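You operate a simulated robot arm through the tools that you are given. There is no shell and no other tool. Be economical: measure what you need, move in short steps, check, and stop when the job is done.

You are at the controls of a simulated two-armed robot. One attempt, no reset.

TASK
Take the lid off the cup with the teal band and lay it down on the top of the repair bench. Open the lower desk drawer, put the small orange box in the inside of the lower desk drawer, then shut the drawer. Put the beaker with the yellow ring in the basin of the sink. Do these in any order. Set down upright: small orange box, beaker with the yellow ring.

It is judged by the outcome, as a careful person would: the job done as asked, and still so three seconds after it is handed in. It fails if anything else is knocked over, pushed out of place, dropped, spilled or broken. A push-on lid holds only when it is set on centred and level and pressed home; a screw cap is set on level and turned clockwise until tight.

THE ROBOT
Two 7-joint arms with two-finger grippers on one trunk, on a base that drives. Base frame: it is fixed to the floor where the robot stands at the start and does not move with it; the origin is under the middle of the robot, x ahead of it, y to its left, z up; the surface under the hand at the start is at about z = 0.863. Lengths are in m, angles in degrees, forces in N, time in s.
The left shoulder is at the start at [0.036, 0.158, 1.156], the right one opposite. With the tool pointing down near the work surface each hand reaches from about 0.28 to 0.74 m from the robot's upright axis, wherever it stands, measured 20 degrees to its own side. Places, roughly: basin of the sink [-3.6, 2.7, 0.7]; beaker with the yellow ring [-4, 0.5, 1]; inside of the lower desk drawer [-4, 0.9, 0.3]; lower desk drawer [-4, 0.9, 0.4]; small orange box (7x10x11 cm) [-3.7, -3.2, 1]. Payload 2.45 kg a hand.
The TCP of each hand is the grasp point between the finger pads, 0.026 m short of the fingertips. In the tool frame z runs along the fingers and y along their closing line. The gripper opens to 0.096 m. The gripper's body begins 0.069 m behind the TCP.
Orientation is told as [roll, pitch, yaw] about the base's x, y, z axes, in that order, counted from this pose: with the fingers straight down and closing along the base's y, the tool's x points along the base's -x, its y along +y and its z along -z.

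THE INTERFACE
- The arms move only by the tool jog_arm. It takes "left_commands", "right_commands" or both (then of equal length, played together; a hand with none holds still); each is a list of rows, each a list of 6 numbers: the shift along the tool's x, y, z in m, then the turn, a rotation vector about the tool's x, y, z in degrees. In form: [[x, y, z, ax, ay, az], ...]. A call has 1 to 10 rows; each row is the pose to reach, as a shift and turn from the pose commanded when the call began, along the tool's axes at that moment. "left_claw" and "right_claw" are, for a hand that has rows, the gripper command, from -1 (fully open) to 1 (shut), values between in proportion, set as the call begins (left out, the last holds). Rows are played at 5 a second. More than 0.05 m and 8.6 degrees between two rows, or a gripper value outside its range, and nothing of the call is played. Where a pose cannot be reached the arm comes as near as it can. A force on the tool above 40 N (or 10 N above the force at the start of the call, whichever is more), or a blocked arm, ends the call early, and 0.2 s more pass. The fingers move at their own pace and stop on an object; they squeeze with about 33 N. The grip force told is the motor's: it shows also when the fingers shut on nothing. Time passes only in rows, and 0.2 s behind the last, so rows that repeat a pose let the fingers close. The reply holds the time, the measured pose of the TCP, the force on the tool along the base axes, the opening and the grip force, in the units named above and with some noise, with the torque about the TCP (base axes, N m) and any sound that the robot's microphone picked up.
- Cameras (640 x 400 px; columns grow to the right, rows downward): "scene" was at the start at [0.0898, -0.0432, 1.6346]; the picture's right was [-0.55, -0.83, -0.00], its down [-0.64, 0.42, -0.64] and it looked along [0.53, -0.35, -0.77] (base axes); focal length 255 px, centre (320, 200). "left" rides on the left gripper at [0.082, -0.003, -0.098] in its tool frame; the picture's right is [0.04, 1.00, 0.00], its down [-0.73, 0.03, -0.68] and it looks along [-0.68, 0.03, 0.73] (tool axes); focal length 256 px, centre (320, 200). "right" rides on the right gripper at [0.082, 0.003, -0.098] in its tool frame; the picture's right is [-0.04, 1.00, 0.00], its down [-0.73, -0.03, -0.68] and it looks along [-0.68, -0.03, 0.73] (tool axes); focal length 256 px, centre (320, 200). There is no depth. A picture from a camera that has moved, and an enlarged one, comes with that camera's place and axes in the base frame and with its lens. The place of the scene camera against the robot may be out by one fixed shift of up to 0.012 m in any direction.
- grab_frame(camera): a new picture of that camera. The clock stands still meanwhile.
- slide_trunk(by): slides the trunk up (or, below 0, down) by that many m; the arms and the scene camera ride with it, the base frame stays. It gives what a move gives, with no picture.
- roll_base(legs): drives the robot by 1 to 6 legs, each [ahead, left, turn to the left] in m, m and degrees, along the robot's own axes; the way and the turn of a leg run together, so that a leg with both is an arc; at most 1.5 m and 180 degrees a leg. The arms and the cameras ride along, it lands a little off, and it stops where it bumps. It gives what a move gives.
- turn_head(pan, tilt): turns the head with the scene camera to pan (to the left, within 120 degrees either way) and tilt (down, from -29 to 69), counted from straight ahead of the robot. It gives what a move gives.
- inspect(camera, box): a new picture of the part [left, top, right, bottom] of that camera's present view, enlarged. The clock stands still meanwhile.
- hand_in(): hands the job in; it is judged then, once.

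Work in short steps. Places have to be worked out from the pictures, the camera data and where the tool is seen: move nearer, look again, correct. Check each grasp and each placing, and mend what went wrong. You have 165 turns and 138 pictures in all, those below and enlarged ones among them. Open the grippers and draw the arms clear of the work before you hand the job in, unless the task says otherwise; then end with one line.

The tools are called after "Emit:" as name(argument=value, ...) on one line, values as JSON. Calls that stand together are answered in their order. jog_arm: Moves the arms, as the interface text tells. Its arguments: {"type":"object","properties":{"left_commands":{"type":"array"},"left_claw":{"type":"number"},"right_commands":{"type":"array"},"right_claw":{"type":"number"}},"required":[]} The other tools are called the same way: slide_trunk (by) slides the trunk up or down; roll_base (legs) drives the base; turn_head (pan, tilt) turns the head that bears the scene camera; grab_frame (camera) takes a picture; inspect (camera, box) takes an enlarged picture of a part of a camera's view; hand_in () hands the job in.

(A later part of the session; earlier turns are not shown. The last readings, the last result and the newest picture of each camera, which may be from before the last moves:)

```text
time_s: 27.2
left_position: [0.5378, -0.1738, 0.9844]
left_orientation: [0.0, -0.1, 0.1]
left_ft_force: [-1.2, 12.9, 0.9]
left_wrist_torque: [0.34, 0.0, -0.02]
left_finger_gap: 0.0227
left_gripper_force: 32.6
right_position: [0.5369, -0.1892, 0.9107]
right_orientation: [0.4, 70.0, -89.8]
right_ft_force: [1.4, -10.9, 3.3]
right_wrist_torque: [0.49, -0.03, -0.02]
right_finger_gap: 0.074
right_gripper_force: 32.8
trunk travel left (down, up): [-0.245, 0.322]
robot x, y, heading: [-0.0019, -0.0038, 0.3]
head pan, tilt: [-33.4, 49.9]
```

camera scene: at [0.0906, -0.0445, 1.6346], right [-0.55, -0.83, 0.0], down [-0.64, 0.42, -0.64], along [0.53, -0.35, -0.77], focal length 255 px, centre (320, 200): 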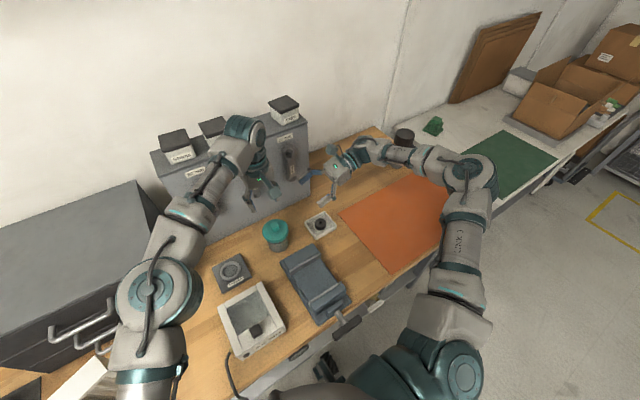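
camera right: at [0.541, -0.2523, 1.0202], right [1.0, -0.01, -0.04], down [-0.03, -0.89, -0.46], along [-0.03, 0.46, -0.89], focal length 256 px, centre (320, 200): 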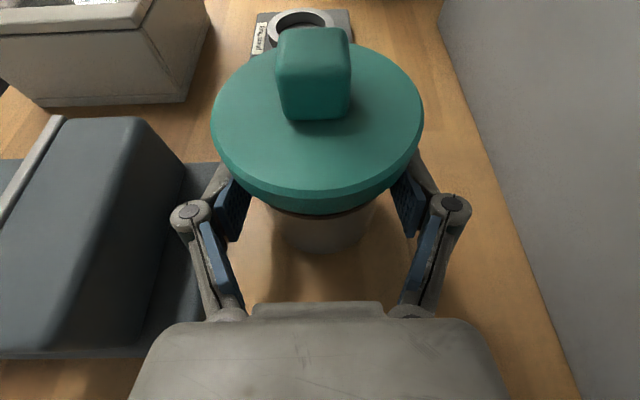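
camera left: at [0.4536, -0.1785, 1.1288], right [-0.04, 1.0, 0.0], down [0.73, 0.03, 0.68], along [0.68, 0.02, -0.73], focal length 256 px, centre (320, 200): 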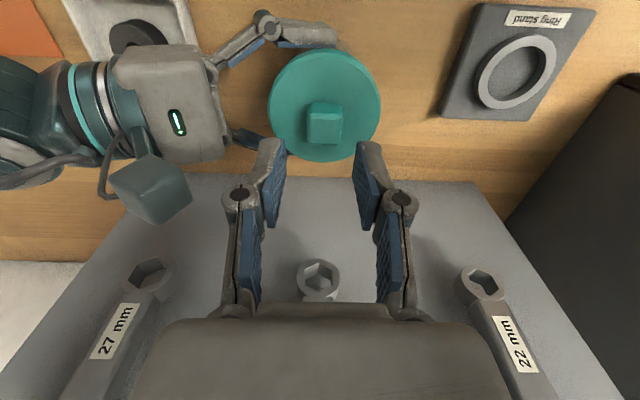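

Both grips hold; a side force of 13 N says the left should give about 1.5 mm toward +y. I relieve that and pull up a little.

Emit:
jog_arm(left_commands=[[0, 0.0015, -0.001, 0, 0, 0], [0, 0.0015, -0.003, 0, 0, 0], [0, 0.0015, -0.005, 0, 0, 0], [0, 0.0015, -0.007, 0, 0, 0]])

Emit:
grab_frame(camera="right")

```text
time_s: 28.2
left_position: [0.5361, -0.1721, 0.9925]
left_orientation: [-0.1, -0.1, 0.2]
left_ft_force: [0.0, 0.3, 0.0]
left_wrist_torque: [0.03, -0.01, -0.03]
left_finger_gap: 0.023
left_gripper_force: 32.7
right_position: [0.5372, -0.1878, 0.9102]
right_orientation: [0.2, 70.1, -89.7]
right_ft_force: [-0.9, 1.4, 2.2]
right_wrist_torque: [0.01, 0.04, 0.04]
right_finger_gap: 0.074
right_gripper_force: 32.7
trunk travel left (down, up): [-0.245, 0.322]
robot x, y, heading: [0.0031, -0.0005, -0.0]
head pan, tilt: [-33.4, 49.9]
heard: snap
```

```text
103 pictures are left
camera right: at [0.5407, -0.2533, 1.0201], right [1.0, -0.01, -0.04], down [-0.03, -0.89, -0.46], along [-0.03, 0.46, -0.89], focal length 256 px, centre (320, 200)
```

right: 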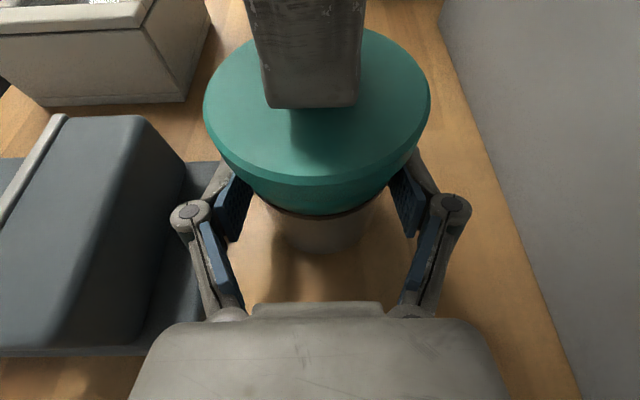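

A snap: the lid has come off. I lift it clear and carry it toward a free bit of bench to the left of the cup, and look.

Emit:
jog_arm(left_commands=[[0, 0, -0.012, 0, 0, 0], [0, 0, -0.025, 0, 0, 0], [0.005, 0.01, -0.032, 0, 0, 0], [0.015, 0.04, -0.032, 0, 0, 0], [0.031, 0.08, -0.032, 0, 0, 0], [0.031, 0.08, -0.032, 0, 0, 0]])

Emit:
grab_frame(camera="left")

Emit:
inspect(camera="scene", box=[160, 160, 400, 310])

Emit:
grab_frame(camera="right")

```text
time_s: 29.6
left_position: [0.5041, -0.0884, 1.0216]
left_orientation: [-0.1, 0.0, 0.1]
left_ft_force: [0.4, -0.5, -0.2]
left_wrist_torque: [0.02, -0.01, 0.02]
left_finger_gap: 0.023
left_gripper_force: 33.2
right_position: [0.5369, -0.1865, 0.9101]
right_orientation: [0.2, 70.0, -89.9]
right_ft_force: [-0.2, 1.2, 2.1]
right_wrist_torque: [0.12, -0.03, 0.0]
right_finger_gap: 0.0743
right_gripper_force: 32.9
trunk travel left (down, up): [-0.245, 0.322]
robot x, y, heading: [0.0028, 0.0001, 0.1]
head pan, tilt: [-33.4, 49.9]
```

```text
102 pictures are left
camera left: at [0.4226, -0.0917, 1.1199], right [-0.04, 1.0, 0.0], down [0.73, 0.03, 0.68], along [0.68, 0.03, -0.73], focal length 256 px, centre (320, 200)
```

left: 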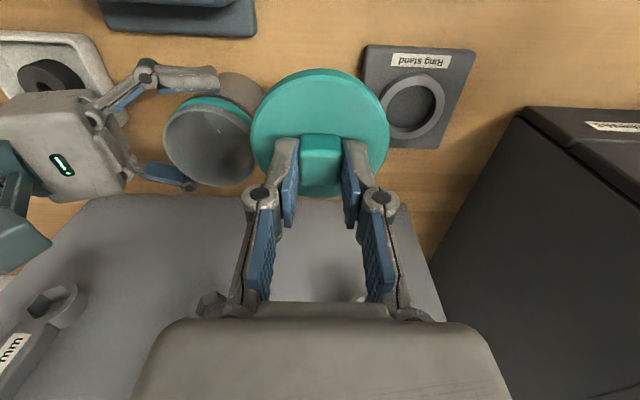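

```text
2.67 times, centred on (280, 235) of scene
camera zoom: at [0.1391, -0.0401, 1.553], right [-0.55, -0.83, 0.0], down [-0.64, 0.42, -0.64], along [0.53, -0.35, -0.77], focal length 681 px, centre (427, 107)
```

zoom: 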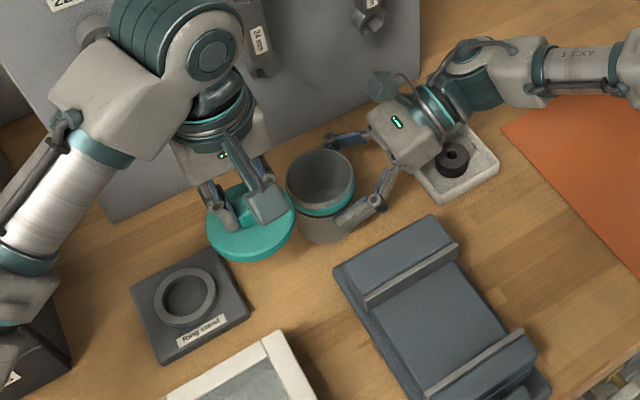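

```text
100 pictures are left
camera right: at [0.541, -0.2528, 1.0201], right [1.0, -0.01, -0.04], down [-0.03, -0.89, -0.46], along [-0.03, 0.46, -0.89], focal length 256 px, centre (320, 200)
```

right: 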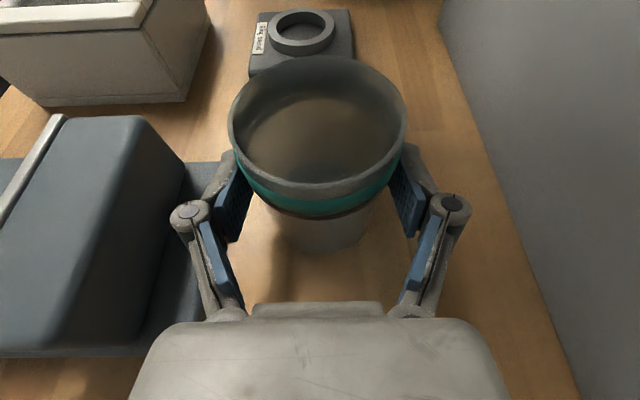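

The cup now shows its teal band and stands steady, held by the right hand. There's free wood around (0.492, -0.095), so I lower the lid there in stages.

Emit:
jog_arm(left_commands=[[0.012, -0.0065, 0.02, 0, 0, 0], [0.012, -0.0065, 0.045, 0, 0, 0], [0.012, -0.0065, 0.07, 0, 0, 0], [0.012, -0.0065, 0.088, 0, 0, 0], [0.012, -0.0065, 0.093, 0, 0, 0]])

Emit:
inspect(camera="scene", box=[180, 190, 340, 290])

Emit:
grab_frame(camera="left")

```text
time_s: 30.8
left_position: [0.4915, -0.0969, 0.9298]
left_orientation: [-0.1, -0.1, 0.1]
left_ft_force: [-0.8, -0.1, 0.2]
left_wrist_torque: [0.0, 0.01, 0.03]
left_finger_gap: 0.0229
left_gripper_force: 33.2
right_position: [0.5362, -0.1876, 0.9102]
right_orientation: [0.2, 70.1, -89.8]
right_ft_force: [0.7, 1.0, 1.9]
right_wrist_torque: [0.01, -0.02, 0.01]
right_finger_gap: 0.0738
right_gripper_force: 32.7
trunk travel left (down, up): [-0.245, 0.322]
robot x, y, heading: [0.0045, -0.0027, 0.1]
head pan, tilt: [-33.4, 49.9]
```

```text
4.00 times, centred on (260, 240) of scene
camera zoom: at [0.139, -0.0423, 1.5529], right [-0.55, -0.83, 0.0], down [-0.64, 0.42, -0.64], along [0.53, -0.35, -0.77], focal length 1021 px, centre (560, 40)
```

zoom: 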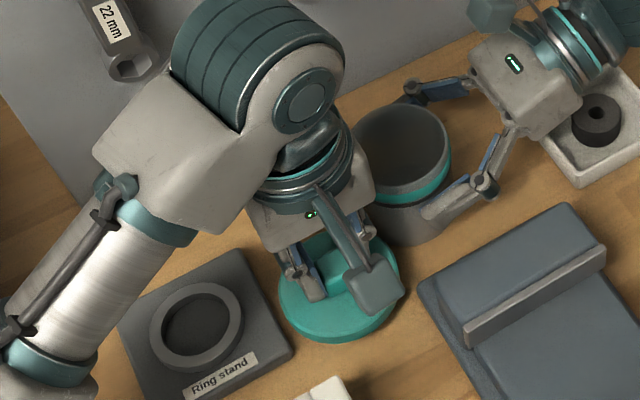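

```text
98 pictures are left
camera left: at [0.4098, -0.1012, 1.0286], right [-0.04, 1.0, 0.0], down [0.73, 0.03, 0.68], along [0.68, 0.03, -0.73], focal length 256 px, centre (320, 200)
```

left: 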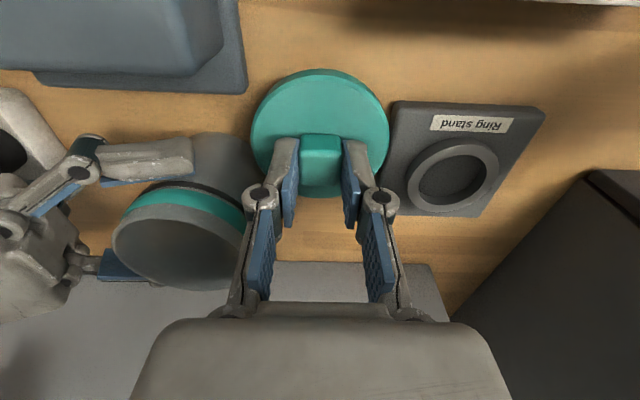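

The lid would come down nearly touching the ring stand, so I shift 6 mm toward -y and then lower gently to contact.

Emit:
jog_arm(left_commands=[[0.001, -0.006, 0.0, 0, 0, 0], [0.001, -0.006, 0.006, 0, 0, 0], [0.001, -0.006, 0.011, 0, 0, 0], [0.001, -0.006, 0.014, 0, 0, 0]])

Emit:
inspect(camera="scene", box=[180, 190, 340, 290])

```text
time_s: 31.8
left_position: [0.4919, -0.1057, 0.9157]
left_orientation: [-0.1, 0.0, 0.1]
left_ft_force: [0.6, 0.4, 0.4]
left_wrist_torque: [0.02, -0.03, -0.03]
left_finger_gap: 0.023
left_gripper_force: 32.9
right_position: [0.5364, -0.1877, 0.9095]
right_orientation: [0.1, 70.1, -89.8]
right_ft_force: [-0.7, 0.4, 2.1]
right_wrist_torque: [-0.03, -0.01, -0.03]
right_finger_gap: 0.0739
right_gripper_force: 33.0
trunk travel left (down, up): [-0.245, 0.322]
robot x, y, heading: [0.0002, 0.0003, -0.0]
head pan, tilt: [-33.4, 49.9]
```

```text
4.00 times, centred on (260, 240) of scene
camera zoom: at [0.1385, -0.043, 1.553], right [-0.55, -0.83, 0.0], down [-0.64, 0.42, -0.64], along [0.53, -0.35, -0.77], focal length 1021 px, centre (560, 40)
```

zoom: 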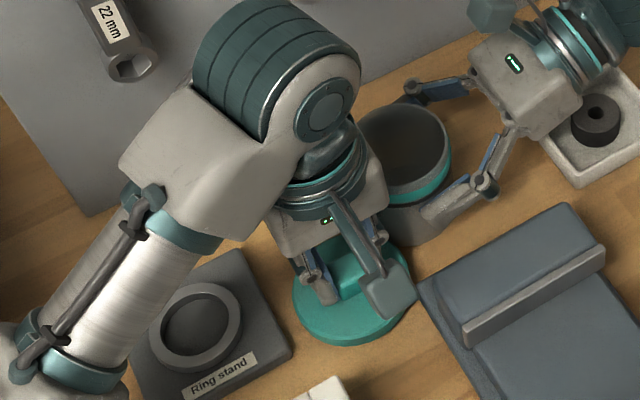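

The lid is centred between ring stand and vise. I shift back 2 mm and continue down until contact.

Emit:
jog_arm(left_commands=[[0, 0.002, 0.003, 0, 0, 0], [0, 0.002, 0.006, 0, 0, 0], [0, 0.002, 0.009, 0, 0, 0]])

Emit:
grab_frame(camera="left")

```text
time_s: 32.6
left_position: [0.491, -0.1025, 0.9073]
left_orientation: [-0.1, -0.2, 0.1]
left_ft_force: [1.4, -0.2, 10.3]
left_wrist_torque: [0.06, 0.3, 0.01]
left_finger_gap: 0.0229
left_gripper_force: 33.4
right_position: [0.5368, -0.188, 0.9095]
right_orientation: [0.3, 69.9, -89.7]
right_ft_force: [0.8, -0.1, -0.8]
right_wrist_torque: [-0.01, 0.01, -0.02]
right_finger_gap: 0.0742
right_gripper_force: 33.1
trunk travel left (down, up): [-0.245, 0.322]
robot x, y, heading: [0.0007, -0.0009, 0.0]
head pan, tilt: [-33.4, 49.9]
```

```text
96 pictures are left
camera left: at [0.4091, -0.1068, 1.0061], right [-0.04, 1.0, 0.0], down [0.73, 0.03, 0.68], along [0.68, 0.03, -0.73], focal length 256 px, centre (320, 200)
```

left: 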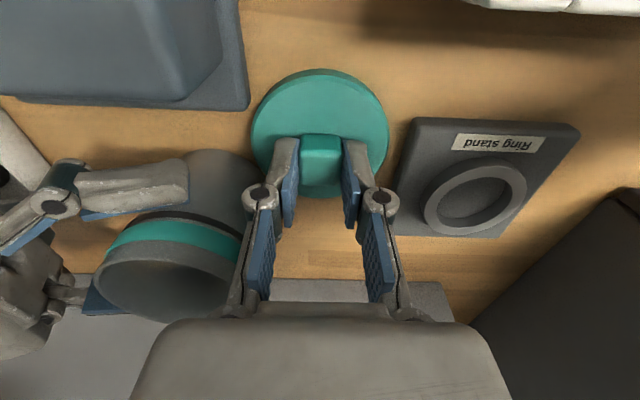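

Contact at z 0.907 (10 N), with the lid flat on the wood and clear all round. I release it, raise the left hand, and also open the right and back it off.

Emit:
jog_arm(left_commands=[[0, 0, 0, 0, 0, 0], [0, 0, 0, 0, 0, 0], [0, 0, -0.04, 0, 0, 0], [0.01, 0.01, -0.08, 0, 0, 0], [0.03, 0.03, -0.12, 0, 0, 0], [0.05, 0.05, -0.15, 0, 0, 0], [0.05, 0.05, -0.15, 0, 0, 0]], left_claw=0.2)

Emit:
jog_arm(right_commands=[[0, 0, 0, 0, 0, 0], [0, 0, 0, 0, 0, 0], [0, 0, -0.03, 0, 0, 0], [0, 0, -0.07, 0, 0, 0], [0.0, 0, -0.11, 0, 0, 0], [0.04, 0, -0.13, 0, 0, 0], [0.08, 0, -0.15, 0, 0, 0]], right_claw=-1)

Emit:
grab_frame(camera="scene")

```text
time_s: 34.2
left_position: [0.4417, -0.0526, 1.0574]
left_orientation: [0.1, 0.0, 0.1]
left_ft_force: [0.4, -0.5, 0.3]
left_wrist_torque: [0.01, -0.01, 0.02]
left_finger_gap: 0.0385
left_gripper_force: 0.1
right_position: [0.5369, -0.1877, 0.9092]
right_orientation: [0.2, 70.1, -89.8]
right_ft_force: [0.5, 1.5, 2.2]
right_wrist_torque: [-0.01, 0.04, 0.0]
right_finger_gap: 0.0741
right_gripper_force: 33.1
trunk travel left (down, up): [-0.245, 0.322]
robot x, y, heading: [0.0006, 0.0007, 0.0]
head pan, tilt: [-33.4, 49.9]
```

```text
time_s: 35.8
left_position: [0.4404, -0.0512, 1.0571]
left_orientation: [-0.1, -0.1, 0.1]
left_ft_force: [0.4, -0.4, -1.2]
left_wrist_torque: [0.04, 0.0, 0.01]
left_finger_gap: 0.0383
left_gripper_force: 0.0
right_position: [0.537, -0.3, 1.0403]
right_orientation: [0.2, 70.1, -89.8]
right_ft_force: [-0.4, -0.5, 0.0]
right_wrist_torque: [-0.03, -0.01, 0.01]
right_finger_gap: 0.0962
right_gripper_force: 0.0
trunk travel left (down, up): [-0.245, 0.322]
robot x, y, heading: [0.0006, 0.0011, -0.0]
head pan, tilt: [-33.4, 49.9]
```

```text
95 pictures are left
camera scene: at [0.1377, -0.0419, 1.5531], right [-0.55, -0.83, 0.0], down [-0.64, 0.42, -0.64], along [0.53, -0.35, -0.77], focal length 255 px, centre (320, 200)
```

scene: 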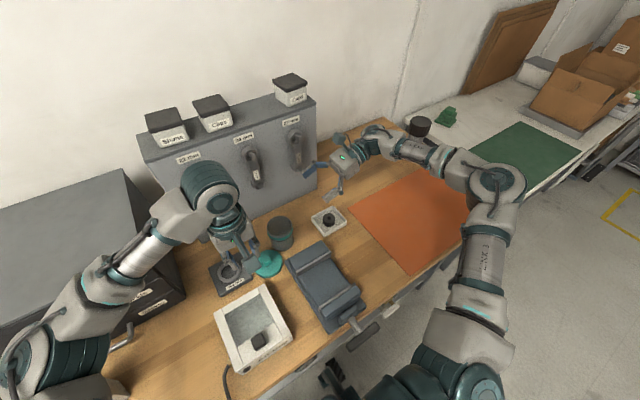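

The lid rests on the wood and the cup stands in place. Now I turn the right hand back to its starting posture in two calls for travel.

Emit:
jog_arm(right_commands=[[0.01, -0.01, -0.02, 0, 0, 0], [0.02, -0.02, -0.045, 0, 0, 0], [0.03, -0.03, -0.07, 4.18, -4.18, -5.97], [0.04, -0.05, -0.1, 8.37, -8.37, -11.94], [0.06, -0.08, -0.128, 12.55, -12.55, -17.91], [0.06, -0.08, -0.128, 16.74, -16.74, -23.88], [0.06, -0.08, -0.128, 20.92, -20.92, -29.85], [0.06, -0.08, -0.128, 25.1, -25.1, -35.82], [0.06, -0.08, -0.128, 29.29, -29.29, -41.79], [0.06, -0.08, -0.128, 33.47, -33.47, -47.76]])

Emit:
jog_arm(right_commands=[[0, 0, 0, 4.18, -4.18, -5.97], [0, 0, 0, 8.37, -8.37, -11.94], [0, 0, 0, 12.55, -12.55, -17.91], [0, 0, 0, 16.74, -16.74, -23.88], [0, 0, 0, 20.92, -20.92, -29.85], [0, 0, 0, 20.92, -20.92, -29.85]])

Emit:
slide_trunk(by=0.08)

```text
time_s: 38.0
left_position: [0.4398, -0.052, 1.0567]
left_orientation: [-0.1, -0.1, 0.1]
left_ft_force: [0.1, 0.0, -0.1]
left_wrist_torque: [0.02, -0.01, 0.01]
left_finger_gap: 0.0379
left_gripper_force: 0.1
right_position: [0.4581, -0.4001, 1.1371]
right_orientation: [15.5, 24.8, -27.0]
right_ft_force: [-0.4, 0.3, 0.5]
right_wrist_torque: [0.0, 0.01, 0.02]
right_finger_gap: 0.0958
right_gripper_force: 0.0
trunk travel left (down, up): [-0.245, 0.322]
robot x, y, heading: [-0.0018, -0.0, -0.0]
head pan, tilt: [-33.4, 49.9]
```

```text
time_s: 39.4
left_position: [0.4408, -0.052, 1.0562]
left_orientation: [0.0, -0.1, 0.0]
left_ft_force: [-0.9, -0.3, -0.2]
left_wrist_torque: [-0.03, 0.01, 0.01]
left_finger_gap: 0.0384
left_gripper_force: 0.0
right_position: [0.4596, -0.401, 1.136]
right_orientation: [-0.1, -0.1, 0.1]
right_ft_force: [0.8, 0.2, 0.0]
right_wrist_torque: [-0.03, 0.04, -0.02]
right_finger_gap: 0.0961
right_gripper_force: 0.1
trunk travel left (down, up): [-0.245, 0.322]
robot x, y, heading: [0.0005, -0.0, -0.1]
head pan, tilt: [-33.4, 49.9]
```

```text
time_s: 40.5
left_position: [0.4424, -0.0533, 1.1359]
left_orientation: [0.0, 0.0, 0.2]
left_ft_force: [0.3, -0.1, -0.2]
left_wrist_torque: [0.02, 0.02, 0.01]
left_finger_gap: 0.0386
left_gripper_force: 0.0
right_position: [0.4598, -0.4015, 1.2153]
right_orientation: [0.0, 0.0, -0.1]
right_ft_force: [0.1, 0.0, -0.3]
right_wrist_torque: [0.04, 0.02, -0.03]
right_finger_gap: 0.0958
right_gripper_force: 0.1
trunk travel left (down, up): [-0.325, 0.242]
robot x, y, heading: [-0.0014, 0.001, 0.0]
head pan, tilt: [-33.4, 49.9]
```

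Before driving I look around with the head: left, right and behind.

Emit:
turn_head(pan=110, tilt=20)

Emit:
grab_frame(camera="scene")

Emit:
turn_head(pan=-110, tilt=20)

Emit:
grab_frame(camera="scene")

```text
time_s: 42.8
left_position: [0.441, -0.0517, 1.1358]
left_orientation: [0.0, -0.1, 0.1]
left_ft_force: [0.4, -0.1, 0.1]
left_wrist_torque: [-0.01, -0.01, 0.03]
left_finger_gap: 0.0382
left_gripper_force: 0.1
right_position: [0.4585, -0.4004, 1.2169]
right_orientation: [-0.1, -0.1, 0.0]
right_ft_force: [0.4, -0.7, 0.3]
right_wrist_torque: [0.02, -0.04, -0.03]
right_finger_gap: 0.096
right_gripper_force: 0.1
trunk travel left (down, up): [-0.325, 0.242]
robot x, y, heading: [-0.0017, 0.0018, -0.2]
head pan, tilt: [110.0, 20.0]
```

```text
94 pictures are left
camera scene: at [-0.0055, 0.087, 1.6808], right [0.94, 0.34, 0.0], down [0.11, -0.32, -0.94], along [-0.32, 0.88, -0.34], focal length 255 px, centre (320, 200)
```

scene: 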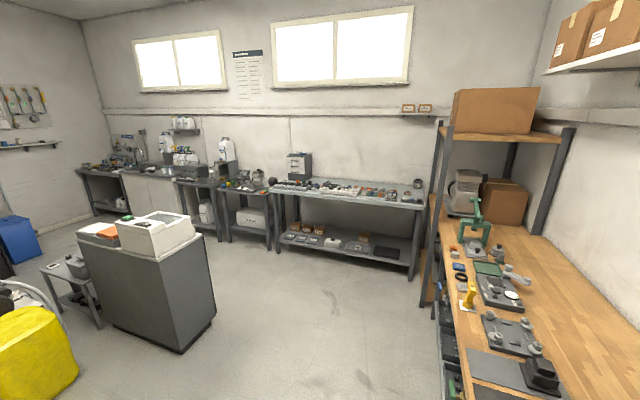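

```text
time_s: 46.0
left_position: [0.4424, -0.0528, 1.1356]
left_orientation: [0.0, -0.1, 0.1]
left_ft_force: [-0.7, 1.1, -0.8]
left_wrist_torque: [0.0, 0.01, -0.03]
left_finger_gap: 0.0384
left_gripper_force: 0.0
right_position: [0.4594, -0.4012, 1.2158]
right_orientation: [0.0, -0.1, 0.0]
right_ft_force: [-0.9, 0.0, 0.3]
right_wrist_torque: [-0.01, -0.01, -0.02]
right_finger_gap: 0.0961
right_gripper_force: 0.1
trunk travel left (down, up): [-0.325, 0.242]
robot x, y, heading: [0.0019, -0.0003, -0.3]
head pan, tilt: [-110.0, 20.0]
```

```text
93 pictures are left
camera scene: at [-0.0055, -0.0882, 1.6804], right [-0.94, 0.34, 0.0], down [0.11, 0.32, -0.94], along [-0.32, -0.88, -0.34], focal length 255 px, centre (320, 200)
```

scene: 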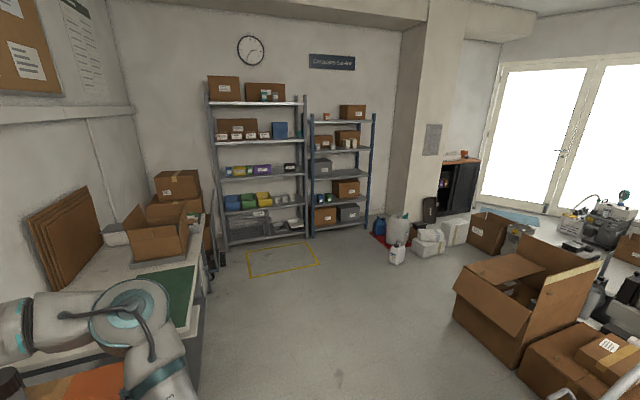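

The floor behind looks open close by. I back off 0.4 m from the bench.

Emit:
roll_base(legs=[[-0.45, 0, 0]])

Emit:
jog_arm(left_commands=[[0.04, 0.02, -0.01, 0, 0, 0], [0.08, 0.05, -0.02, 0, 0, 0], [0.12, 0.08, -0.03, 0, 0, 0], [0.14, 0.12, -0.04, 0, 0, 0], [0.14, 0.16, -0.05, 0, 0, 0], [0.14, 0.19, -0.05, 0, 0, 0]], right_commands=[[0.04, 0, 0, 0, 0, 0], [0.08, 0.03, 0, 0, 0, 0], [0.12, 0.06, 0, 0, 0, 0], [0.15, 0.1, 0, 0, 0, 0], [0.15, 0.14, 0, 0, 0, 0], [0.15, 0.16, 0, 0, 0, 0]])

Emit:
turn_head(pan=0, tilt=25)

Emit:
grab_frame(camera="scene")

```text
time_s: 48.7
left_position: [-0.0087, -0.0498, 1.1347]
left_orientation: [0.0, 0.0, 0.7]
left_ft_force: [-0.7, 0.1, -0.3]
left_wrist_torque: [-0.01, 0.0, 0.01]
left_finger_gap: 0.0387
left_gripper_force: 0.0
right_position: [0.0121, -0.3984, 1.2153]
right_orientation: [0.0, -0.1, 0.5]
right_ft_force: [1.2, 0.7, -0.7]
right_wrist_torque: [-0.01, -0.01, 0.01]
right_finger_gap: 0.0959
right_gripper_force: 0.1
trunk travel left (down, up): [-0.325, 0.242]
robot x, y, heading: [-0.4496, -0.0009, 0.4]
head pan, tilt: [-110.0, 20.0]
```

```text
refused: row 2 steps farther than a row can; nothing moved
```

```text
time_s: 50.6
left_position: [-0.0113, -0.0486, 1.138]
left_orientation: [-0.1, -0.3, 0.6]
left_ft_force: [0.2, -1.1, -0.5]
left_wrist_torque: [0.02, 0.01, -0.02]
left_finger_gap: 0.0384
left_gripper_force: 0.0
right_position: [0.0096, -0.397, 1.2182]
right_orientation: [-0.2, -0.3, 0.5]
right_ft_force: [-0.5, 0.5, 0.2]
right_wrist_torque: [0.01, -0.01, 0.0]
right_finger_gap: 0.0961
right_gripper_force: 0.1
trunk travel left (down, up): [-0.325, 0.242]
robot x, y, heading: [-0.4501, -0.0021, 0.3]
head pan, tilt: [0.0, 25.0]
```

```text
92 pictures are left
camera scene: at [-0.3319, -0.0016, 1.672], right [0.01, -1.0, 0.0], down [-0.43, 0.0, -0.9], along [0.9, 0.01, -0.43], focal length 255 px, centre (320, 200)
```

scene: 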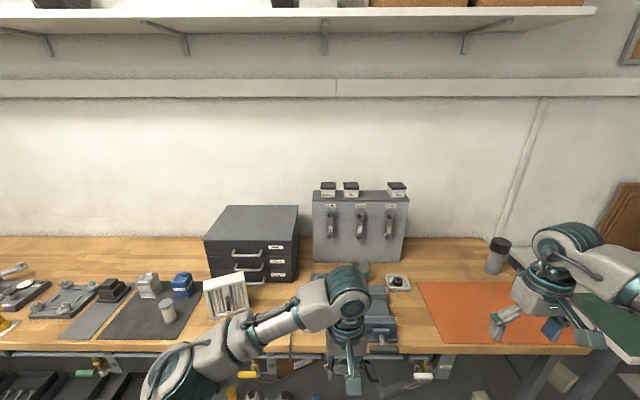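

Clear of the bench. I retract both hands with smaller steps, then turn around on the spot.

Emit:
jog_arm(left_commands=[[0.03, 0.03, -0.01, 0, 0, 0], [0.06, 0.06, -0.02, 0, 0, 0], [0.09, 0.09, -0.03, 0, 0, 0], [0.12, 0.12, -0.04, 0, 0, 0], [0.14, 0.15, -0.05, 0, 0, 0], [0.14, 0.19, -0.05, 0, 0, 0]], right_commands=[[0.03, 0.02, 0, 0, 0, 0], [0.06, 0.04, 0, 0, 0, 0], [0.09, 0.06, 0, 0, 0, 0], [0.12, 0.09, 0, 0, 0, 0], [0.15, 0.12, 0, 0, 0, 0], [0.15, 0.16, 0, 0, 0, 0]])

Emit:
roll_base(legs=[[0, 0, 170]])

Emit:
grab_frame(camera="scene")

```text
time_s: 52.0
left_position: [-0.1501, 0.1442, 1.186]
left_orientation: [-0.3, -0.2, 0.6]
left_ft_force: [-0.4, -0.1, -0.2]
left_wrist_torque: [-0.03, -0.01, -0.01]
left_finger_gap: 0.0384
left_gripper_force: 0.1
right_position: [-0.1428, -0.2333, 1.2183]
right_orientation: [-0.5, -0.1, 0.4]
right_ft_force: [-0.3, 0.2, 0.5]
right_wrist_torque: [0.0, 0.01, 0.02]
right_finger_gap: 0.0961
right_gripper_force: 0.1
trunk travel left (down, up): [-0.325, 0.242]
robot x, y, heading: [-0.4523, -0.0035, 0.5]
head pan, tilt: [0.0, 25.0]
```

```text
time_s: 59.5
left_position: [-0.7607, -0.12, 1.1873]
left_orientation: [-0.2, -0.3, 176.2]
left_ft_force: [-0.3, 0.3, 0.0]
left_wrist_torque: [-0.02, 0.0, -0.02]
left_finger_gap: 0.0385
left_gripper_force: 0.0
right_position: [-0.7395, 0.2562, 1.2177]
right_orientation: [-0.2, -0.3, 176.2]
right_ft_force: [-0.5, 0.0, -0.4]
right_wrist_torque: [-0.02, -0.03, 0.02]
right_finger_gap: 0.0961
right_gripper_force: 0.2
trunk travel left (down, up): [-0.325, 0.242]
robot x, y, heading: [-0.4514, -0.0055, 176.1]
head pan, tilt: [0.0, 25.0]
```

```text
91 pictures are left
camera scene: at [-0.5593, 0.0099, 1.6722], right [0.07, 1.0, 0.0], down [0.42, -0.03, -0.91], along [-0.9, 0.06, -0.43], focal length 255 px, centre (320, 200)
```

scene: 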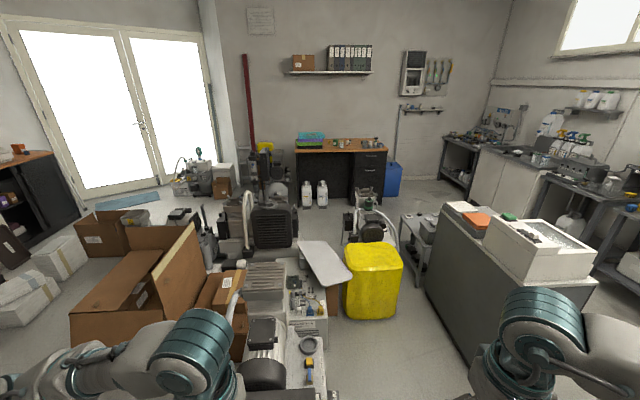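

The desk stands straight ahead behind clutter (x≈-4), the sink counter is at right, and the orange box is on the dark cabinet at far left. I strafe left along the bench aisle to look for the way to that cabinet.

Emit:
roll_base(legs=[[0, 1.4, 0]])

Emit:
turn_head(pan=20, tilt=25)

Emit:
grab_frame(camera="scene")

```text
time_s: 66.7
left_position: [-0.8795, -1.5338, 1.1882]
left_orientation: [-0.2, -0.4, 174.4]
left_ft_force: [0.1, -0.2, -1.4]
left_wrist_torque: [0.0, -0.02, 0.02]
left_finger_gap: 0.0384
left_gripper_force: 0.2
right_position: [-0.8475, -1.1562, 1.2182]
right_orientation: [-0.2, -0.3, 174.3]
right_ft_force: [-0.6, -0.5, 0.2]
right_wrist_torque: [0.02, -0.01, 0.0]
right_finger_gap: 0.096
right_gripper_force: 0.1
trunk travel left (down, up): [-0.325, 0.242]
robot x, y, heading: [-0.5708, -1.4235, 174.7]
head pan, tilt: [0.0, 25.0]
```

```text
time_s: 67.5
left_position: [-0.877, -1.533, 1.1889]
left_orientation: [-0.2, -0.5, 174.4]
left_ft_force: [0.7, 0.1, -1.0]
left_wrist_torque: [0.0, -0.01, -0.03]
left_finger_gap: 0.0384
left_gripper_force: 0.2
right_position: [-0.8439, -1.1552, 1.2188]
right_orientation: [-0.1, -0.6, 174.3]
right_ft_force: [-0.8, -0.2, -0.8]
right_wrist_torque: [0.0, 0.01, -0.02]
right_finger_gap: 0.0962
right_gripper_force: 0.1
trunk travel left (down, up): [-0.325, 0.242]
robot x, y, heading: [-0.5675, -1.4249, 174.4]
head pan, tilt: [20.0, 25.0]
```

```text
90 pictures are left
camera scene: at [-0.6744, -1.4396, 1.6722], right [-0.25, 0.97, 0.0], down [0.41, 0.1, -0.91], along [-0.88, -0.22, -0.42], focal length 255 px, centre (320, 200)
```

scene: 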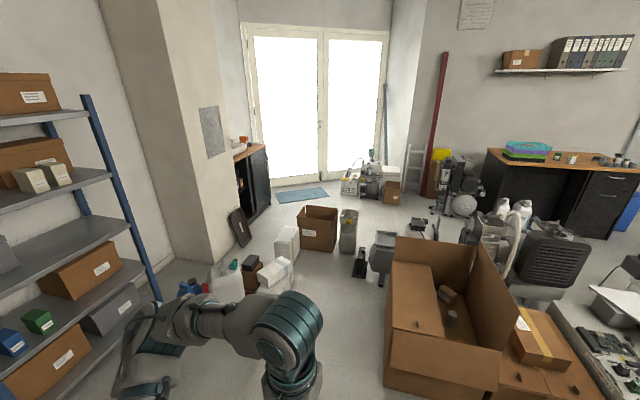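

The cabinet sits behind the pillar, with a row of boxes on the floor in front of the approach. I drive nearer to see the gaps.

Emit:
roll_base(legs=[[0.7, 0.5, 0]])

Emit:
turn_head(pan=25, tilt=35)

Emit:
grab_frame(camera="scene")

```text
time_s: 72.0
left_position: [-1.6276, -1.9577, 1.1891]
left_orientation: [-0.3, -0.5, 174.6]
left_ft_force: [-0.6, 0.2, 0.2]
left_wrist_torque: [-0.01, 0.0, -0.06]
left_finger_gap: 0.0386
left_gripper_force: 0.0
right_position: [-1.5961, -1.5803, 1.2186]
right_orientation: [-0.2, -0.6, 174.4]
right_ft_force: [0.3, -0.3, -0.2]
right_wrist_torque: [0.01, -0.06, 0.0]
right_finger_gap: 0.0962
right_gripper_force: 0.0
trunk travel left (down, up): [-0.325, 0.242]
robot x, y, heading: [-1.3197, -1.8448, 174.4]
head pan, tilt: [20.0, 25.0]
```

```text
time_s: 72.8
left_position: [-1.6269, -1.9574, 1.1903]
left_orientation: [-0.2, -0.6, 174.6]
left_ft_force: [0.3, -0.3, 1.0]
left_wrist_torque: [-0.01, -0.01, 0.01]
left_finger_gap: 0.0383
left_gripper_force: 0.1
right_position: [-1.5937, -1.5801, 1.2197]
right_orientation: [-0.1, -0.6, 174.3]
right_ft_force: [-0.4, 0.3, -0.2]
right_wrist_torque: [0.0, -0.02, 0.0]
right_finger_gap: 0.0961
right_gripper_force: 0.1
trunk travel left (down, up): [-0.325, 0.242]
robot x, y, heading: [-1.3178, -1.8465, 174.6]
head pan, tilt: [25.0, 35.0]
```

```text
89 pictures are left
camera scene: at [-1.4197, -1.8698, 1.6565], right [-0.33, 0.94, 0.0], down [0.54, 0.19, -0.82], along [-0.77, -0.27, -0.58], focal length 255 px, centre (320, 200)
```

scene: 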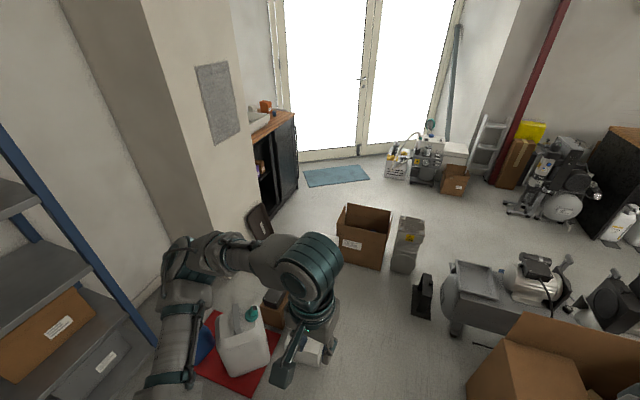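

I need to know my own footprint against these gaps; I tilt the head fully down, once ahead and once to the left.

Emit:
turn_head(pan=0, tilt=69)

Emit:
grab_frame(camera="scene")

Emit:
turn_head(pan=-25, tilt=35)

Emit:
grab_frame(camera="scene")

```text
time_s: 73.8
left_position: [-1.6253, -1.9564, 1.1894]
left_orientation: [-0.2, -0.5, 174.5]
left_ft_force: [0.6, -0.6, -0.2]
left_wrist_torque: [-0.02, 0.02, -0.03]
left_finger_gap: 0.0381
left_gripper_force: 0.1
right_position: [-1.5933, -1.5785, 1.22]
right_orientation: [-0.2, -0.7, 174.3]
right_ft_force: [-0.2, 0.7, -0.8]
right_wrist_torque: [-0.02, -0.02, 0.02]
right_finger_gap: 0.096
right_gripper_force: 0.0
trunk travel left (down, up): [-0.325, 0.242]
robot x, y, heading: [-1.3165, -1.8482, 174.5]
head pan, tilt: [0.0, 68.8]
```

```text
88 pictures are left
camera scene: at [-1.3919, -1.8346, 1.6129], right [0.1, 1.0, 0.0], down [0.93, -0.09, -0.36], along [-0.36, 0.03, -0.93], focal length 255 px, centre (320, 200)
```

scene: 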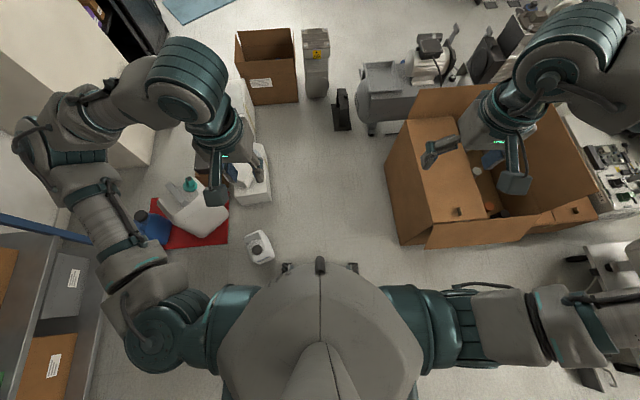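

```text
time_s: 74.8
left_position: [-1.6253, -1.9548, 1.1897]
left_orientation: [-0.1, -0.6, 174.6]
left_ft_force: [0.0, 0.0, 0.3]
left_wrist_torque: [0.01, 0.04, 0.0]
left_finger_gap: 0.0385
left_gripper_force: 0.1
right_position: [-1.5943, -1.5798, 1.2193]
right_orientation: [-0.1, -0.6, 174.4]
right_ft_force: [0.6, -0.1, 0.2]
right_wrist_torque: [0.01, 0.0, 0.01]
right_finger_gap: 0.096
right_gripper_force: 0.0
trunk travel left (down, up): [-0.325, 0.242]
robot x, y, heading: [-1.3171, -1.8454, 174.3]
head pan, tilt: [-25.0, 35.0]
```

```text
87 pictures are left
camera scene: at [-1.4122, -1.7951, 1.6563], right [0.51, 0.86, 0.0], down [0.5, -0.29, -0.82], along [-0.7, 0.42, -0.58], focal length 255 px, centre (320, 200)
```

scene: 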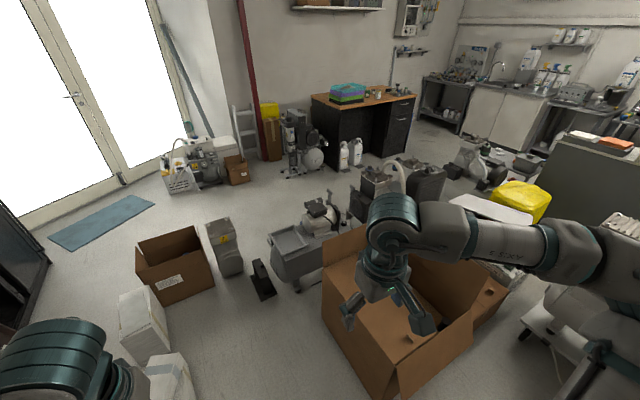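

The box's cabinet is walled off from here by cartons; the open floor by it links to the desk front only along x≈-3.5, reached from the sink side. I raise the trunk for arm clearance and drive around: back to the aisle, then along +y.

Emit:
slide_trunk(by=0.22)

Emit:
roll_base(legs=[[-0.75, 0, 0], [0, 0, 5.5], [0, -1.5, 0], [0, -1.3, 0]])

Emit:
turn_head(pan=-30, tilt=35)

Emit:
grab_frame(camera="scene")

```text
time_s: 77.1
left_position: [-1.6256, -1.9565, 1.4097]
left_orientation: [-0.2, -0.6, 174.5]
left_ft_force: [-0.7, -0.1, -0.7]
left_wrist_torque: [0.01, 0.01, 0.01]
left_finger_gap: 0.0382
left_gripper_force: 0.0
right_position: [-1.594, -1.5797, 1.4389]
right_orientation: [-0.2, -0.6, 174.3]
right_ft_force: [0.3, 0.4, -0.1]
right_wrist_torque: [0.01, 0.0, 0.0]
right_finger_gap: 0.0964
right_gripper_force: 0.0
trunk travel left (down, up): [-0.545, 0.022]
robot x, y, heading: [-1.3197, -1.8467, 174.5]
head pan, tilt: [-25.0, 35.0]
```

```text
time_s: 95.1
left_position: [-0.8626, 0.7696, 1.4107]
left_orientation: [0.2, -0.6, -177.7]
left_ft_force: [0.1, 0.0, -0.2]
left_wrist_torque: [0.01, 0.04, 0.02]
left_finger_gap: 0.0386
left_gripper_force: 0.0
right_position: [-0.8821, 1.1468, 1.4378]
right_orientation: [0.3, -0.4, -177.7]
right_ft_force: [-0.1, -0.1, -0.1]
right_wrist_torque: [-0.02, 0.0, -0.01]
right_finger_gap: 0.0962
right_gripper_force: 0.0
trunk travel left (down, up): [-0.545, 0.022]
robot x, y, heading: [-0.5736, 0.9106, -177.6]
head pan, tilt: [-25.0, 35.0]
```

```text
time_s: 95.8
left_position: [-0.8587, 0.7412, 1.4081]
left_orientation: [-0.8, -0.8, -177.3]
left_ft_force: [0.2, -0.1, 0.1]
left_wrist_torque: [0.03, -0.06, 0.02]
left_finger_gap: 0.0384
left_gripper_force: 0.1
right_position: [-0.8788, 1.1187, 1.4437]
right_orientation: [-0.9, -0.6, -177.5]
right_ft_force: [-0.3, -0.4, 0.7]
right_wrist_torque: [-0.03, 0.04, 0.0]
right_finger_gap: 0.096
right_gripper_force: 0.1
trunk travel left (down, up): [-0.545, 0.022]
robot x, y, heading: [-0.5746, 0.907, -177.4]
head pan, tilt: [-30.0, 35.0]
```

```text
86 pictures are left
camera scene: at [-0.6312, 0.9225, 1.8767], right [0.46, 0.89, 0.02], down [0.51, -0.25, -0.82], along [-0.73, 0.39, -0.57], focal length 255 px, centre (320, 200)
```

scene: 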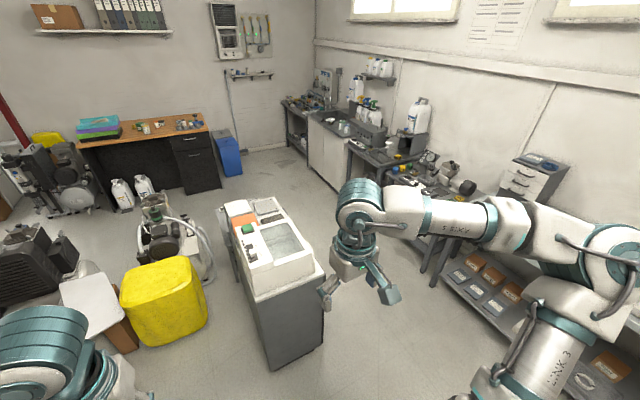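

The corridor right of the console is open (y 1.4 to 2.44). I drive to y≈1.9 and along it toward the sink and desk.

Emit:
roll_base(legs=[[0, -1.0, -2.5], [1.3, 0, 0], [1.0, 0, 0]])

Emit:
turn_head(pan=30, tilt=40)

Emit:
grab_frame(camera="scene")

Emit:
turn_head(pan=-45, tilt=35)

Emit:
grab_frame(camera="scene")

```text
time_s: 104.3
left_position: [-1.5078, 1.8402, 1.4234]
left_orientation: [3.5, -3.4, -179.2]
left_ft_force: [1.5, 1.5, 0.5]
left_wrist_torque: [-0.19, 0.19, -0.03]
left_finger_gap: 0.0384
left_gripper_force: 0.1
right_position: [-1.5178, 2.2129, 1.4306]
right_orientation: [1.4, -2.5, -178.3]
right_ft_force: [-1.1, 0.1, -0.7]
right_wrist_torque: [-0.12, -0.04, -0.02]
right_finger_gap: 0.096
right_gripper_force: 0.1
trunk travel left (down, up): [-0.545, 0.022]
robot x, y, heading: [-1.2699, 1.9204, -179.6]
head pan, tilt: [-30.0, 35.0]
stopped in leg 2: the robot was blocked; the commanded pose is now the measured one
```

```text
time_s: 105.6
left_position: [-1.5456, 1.888, 1.4197]
left_orientation: [5.0, -1.5, -179.9]
left_ft_force: [2.1, -1.1, -0.9]
left_wrist_torque: [0.09, 0.14, -0.08]
left_finger_gap: 0.0383
left_gripper_force: 0.0
right_position: [-1.556, 2.2614, 1.4173]
right_orientation: [3.8, -1.0, -178.8]
right_ft_force: [-0.1, -3.4, -0.3]
right_wrist_torque: [0.25, -0.02, -0.04]
right_finger_gap: 0.096
right_gripper_force: 0.1
trunk travel left (down, up): [-0.545, 0.022]
robot x, y, heading: [-1.277, 1.9257, -179.4]
head pan, tilt: [30.0, 40.0]
```

```text
85 pictures are left
camera scene: at [-1.3452, 2.025, 1.8671], right [-0.51, 0.86, -0.07], down [0.56, 0.27, -0.78], along [-0.65, -0.43, -0.62], focal length 255 px, centre (320, 200)
```

scene: 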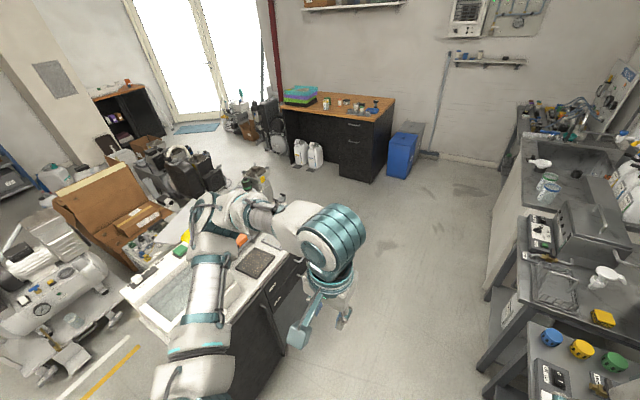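

```text
time_s: 107.1
left_position: [-1.5501, 1.765, 1.4089]
left_orientation: [1.9, -1.9, 176.4]
left_ft_force: [-2.6, 1.6, 3.0]
left_wrist_torque: [-0.12, -0.31, 0.04]
left_finger_gap: 0.0385
left_gripper_force: 0.0
right_position: [-1.5584, 2.1247, 1.4386]
right_orientation: [1.0, -0.4, -179.9]
right_ft_force: [-2.1, 3.6, 1.4]
right_wrist_torque: [-0.4, -0.16, 0.03]
right_finger_gap: 0.0959
right_gripper_force: 0.1
trunk travel left (down, up): [-0.545, 0.022]
robot x, y, heading: [-1.293, 1.9011, 178.9]
head pan, tilt: [-45.0, 35.0]
```

```text
84 pictures are left
camera scene: at [-1.3495, 2.007, 1.8757], right [0.72, 0.7, -0.01], down [0.41, -0.43, -0.81], along [-0.56, 0.58, -0.59], focal length 255 px, centre (320, 200)
```

scene: 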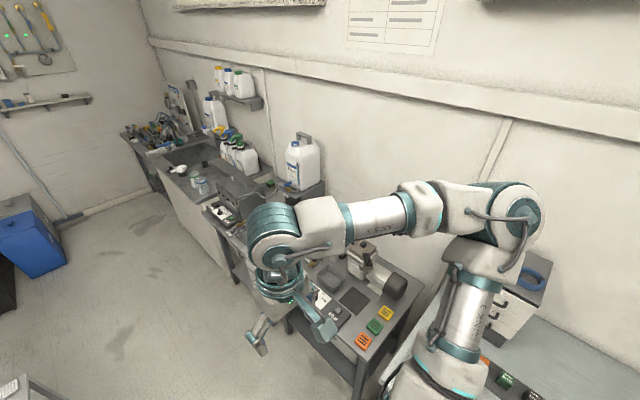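

The drive was blocked at x≈-1.28 and the robot seems to sway. I let it settle and look to the left at the console, where my left arm passes over.

Emit:
turn_head(pan=75, tilt=50)

Emit:
grab_frame(camera="scene")

Emit:
turn_head(pan=-80, tilt=50)

Emit:
grab_frame(camera="scene")

```text
time_s: 109.1
left_position: [-1.5239, 1.9176, 1.421]
left_orientation: [5.7, -2.6, 178.8]
left_ft_force: [1.2, -2.0, -1.7]
left_wrist_torque: [0.16, 0.13, -0.05]
left_finger_gap: 0.0382
left_gripper_force: 0.1
right_position: [-1.5277, 2.2897, 1.4173]
right_orientation: [4.7, -2.0, 179.9]
right_ft_force: [-0.5, -1.3, 0.9]
right_wrist_torque: [0.28, -0.08, 0.01]
right_finger_gap: 0.0959
right_gripper_force: 0.1
trunk travel left (down, up): [-0.545, 0.022]
robot x, y, heading: [-1.2762, 1.9351, 179.3]
head pan, tilt: [75.0, 50.0]
```

```text
83 pictures are left
camera scene: at [-1.2538, 1.9815, 1.8542], right [-0.96, 0.27, -0.01], down [0.2, 0.69, -0.69], along [-0.18, -0.67, -0.72], focal length 255 px, centre (320, 200)
```

scene: 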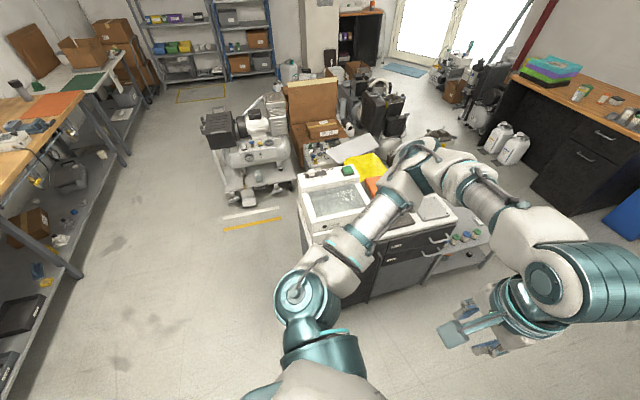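

```text
time_s: 111.5
left_position: [-1.4603, 1.7462, 1.4272]
left_orientation: [-3.5, -5.3, -174.3]
left_ft_force: [-0.8, -3.6, 0.9]
left_wrist_torque: [0.35, -0.02, -0.04]
left_finger_gap: 0.0387
left_gripper_force: 0.1
right_position: [-1.3823, 2.1304, 1.4589]
right_orientation: [-10.2, -0.3, 176.7]
right_ft_force: [0.3, -3.9, 3.8]
right_wrist_torque: [0.26, 0.03, -0.04]
right_finger_gap: 0.0958
right_gripper_force: 0.1
trunk travel left (down, up): [-0.545, 0.022]
robot x, y, heading: [-1.1978, 1.9129, 172.7]
head pan, tilt: [-80.0, 50.0]
```

```text
82 pictures are left
camera scene: at [-1.1271, 1.8137, 1.864], right [1.0, 0.05, -0.02], down [0.01, -0.7, -0.72], along [-0.05, 0.71, -0.7], focal length 255 px, centre (320, 200)
```

scene: 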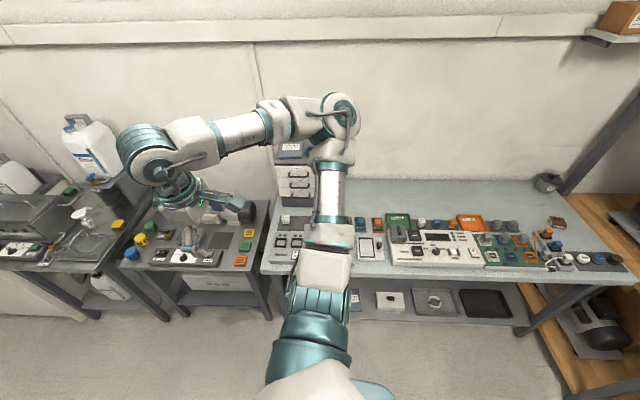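

The robot is rocking noticeably, likely an arm touching something. I back straight out of the corridor mouth right away.

Emit:
roll_base(legs=[[-0.3, 0, 0]])

Emit:
slide_trunk(by=-0.1)

Emit:
grab_frame(camera="scene")

```text
time_s: 112.2
left_position: [-1.4249, 1.9411, 1.4032]
left_orientation: [6.2, -1.8, 162.8]
left_ft_force: [1.6, 2.3, 0.1]
left_wrist_torque: [-0.19, 0.15, 0.01]
left_finger_gap: 0.0381
left_gripper_force: 0.0
right_position: [-1.3449, 2.2748, 1.388]
right_orientation: [7.1, 6.6, 167.2]
right_ft_force: [0.6, 2.3, -0.6]
right_wrist_torque: [-0.22, 0.06, -0.01]
right_finger_gap: 0.0959
right_gripper_force: 0.1
trunk travel left (down, up): [-0.545, 0.022]
robot x, y, heading: [-1.1901, 1.9198, 167.4]
head pan, tilt: [-80.0, 50.0]
stopped in leg 1: the robot was blocked; the commanded pose is now the measured one
```

```text
time_s: 112.6
left_position: [-1.5077, 1.7019, 1.3556]
left_orientation: [-2.8, -1.5, 164.3]
left_ft_force: [-3.8, -3.5, 1.0]
left_wrist_torque: [0.32, -0.47, 0.04]
left_finger_gap: 0.0385
left_gripper_force: 0.1
right_position: [-1.4313, 2.0328, 1.4074]
right_orientation: [-3.3, 6.6, 167.0]
right_ft_force: [1.3, 2.4, -3.6]
right_wrist_torque: [-0.12, 0.02, 0.0]
right_finger_gap: 0.096
right_gripper_force: 0.0
trunk travel left (down, up): [-0.541, 0.026]
robot x, y, heading: [-1.1896, 1.9091, 167.4]
head pan, tilt: [-80.0, 50.0]
stopped: the arm was blocked; the commanded pose is now the measured one
```

```text
81 pictures are left
camera scene: at [-1.2098, 1.8934, 1.8524], right [1.0, -0.05, 0.02], down [-0.02, -0.73, -0.68], along [0.05, 0.68, -0.73], focal length 255 px, centre (320, 200)
```

scene: 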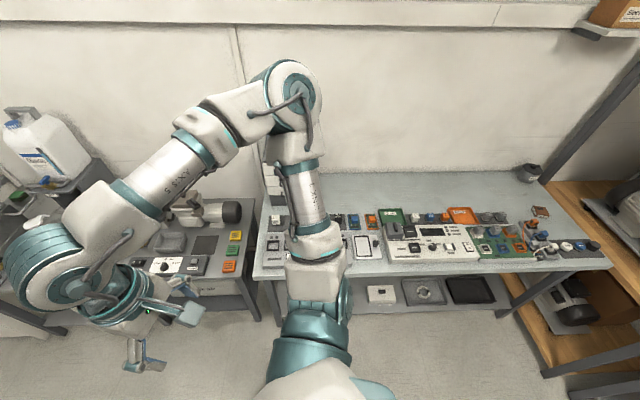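

I hold still for two seconds to see whether the rocking dies down, and raise the hands slightly.

Emit:
jog_arm(left_commands=[[0, 0, 0, 0, 0, 0], [0, 0, 0, 0, 0, 0], [0, 0, 0, 0, 0, 0], [0, 0, 0, 0, 0, 0], [0, 0, 0, 0, 0, 0], [0, 0, 0, 0, 0, 0], [0, 0, 0, 0, 0, 0], [0, 0, 0, 0, 0, 0]])

Emit:
jog_arm(left_commands=[[0, 0, 0, 0, 0, 0], [0, 0, 0, 0, 0, 0], [0, 0, 0, 0, 0, 0]])

```text
time_s: 113.1
left_position: [-1.5059, 1.8639, 1.3871]
left_orientation: [3.0, -3.2, -179.1]
left_ft_force: [2.1, -2.6, -2.6]
left_wrist_torque: [0.3, 0.19, -0.02]
left_finger_gap: 0.0381
left_gripper_force: 0.0
right_position: [-1.3946, 2.2297, 1.3645]
right_orientation: [-9.7, 7.6, 173.7]
right_ft_force: [-0.8, 0.4, -6.0]
right_wrist_torque: [-0.08, -0.17, -0.05]
right_finger_gap: 0.0961
right_gripper_force: 0.1
trunk travel left (down, up): [-0.541, 0.026]
robot x, y, heading: [-1.2196, 1.9201, 169.7]
head pan, tilt: [-80.0, 50.0]
stopped in row 2 (left hand): the arm was blocked; the commanded pose is now the measured one
```

```text
time_s: 113.4
left_position: [-1.4392, 1.9987, 1.3925]
left_orientation: [9.3, -3.5, 170.5]
left_ft_force: [2.3, -1.8, 0.2]
left_wrist_torque: [0.22, 0.22, -0.09]
left_finger_gap: 0.0387
left_gripper_force: 0.1
right_position: [-1.3491, 2.347, 1.3502]
right_orientation: [1.8, 6.0, 172.0]
right_ft_force: [-0.8, -5.0, 1.2]
right_wrist_torque: [0.49, -0.02, 0.03]
right_finger_gap: 0.096
right_gripper_force: 0.2
trunk travel left (down, up): [-0.541, 0.026]
robot x, y, heading: [-1.208, 1.9435, 168.8]
head pan, tilt: [-80.0, 50.0]
stopped in row 1 (left hand): the arm was blocked; the commanded pose is now the measured one
```

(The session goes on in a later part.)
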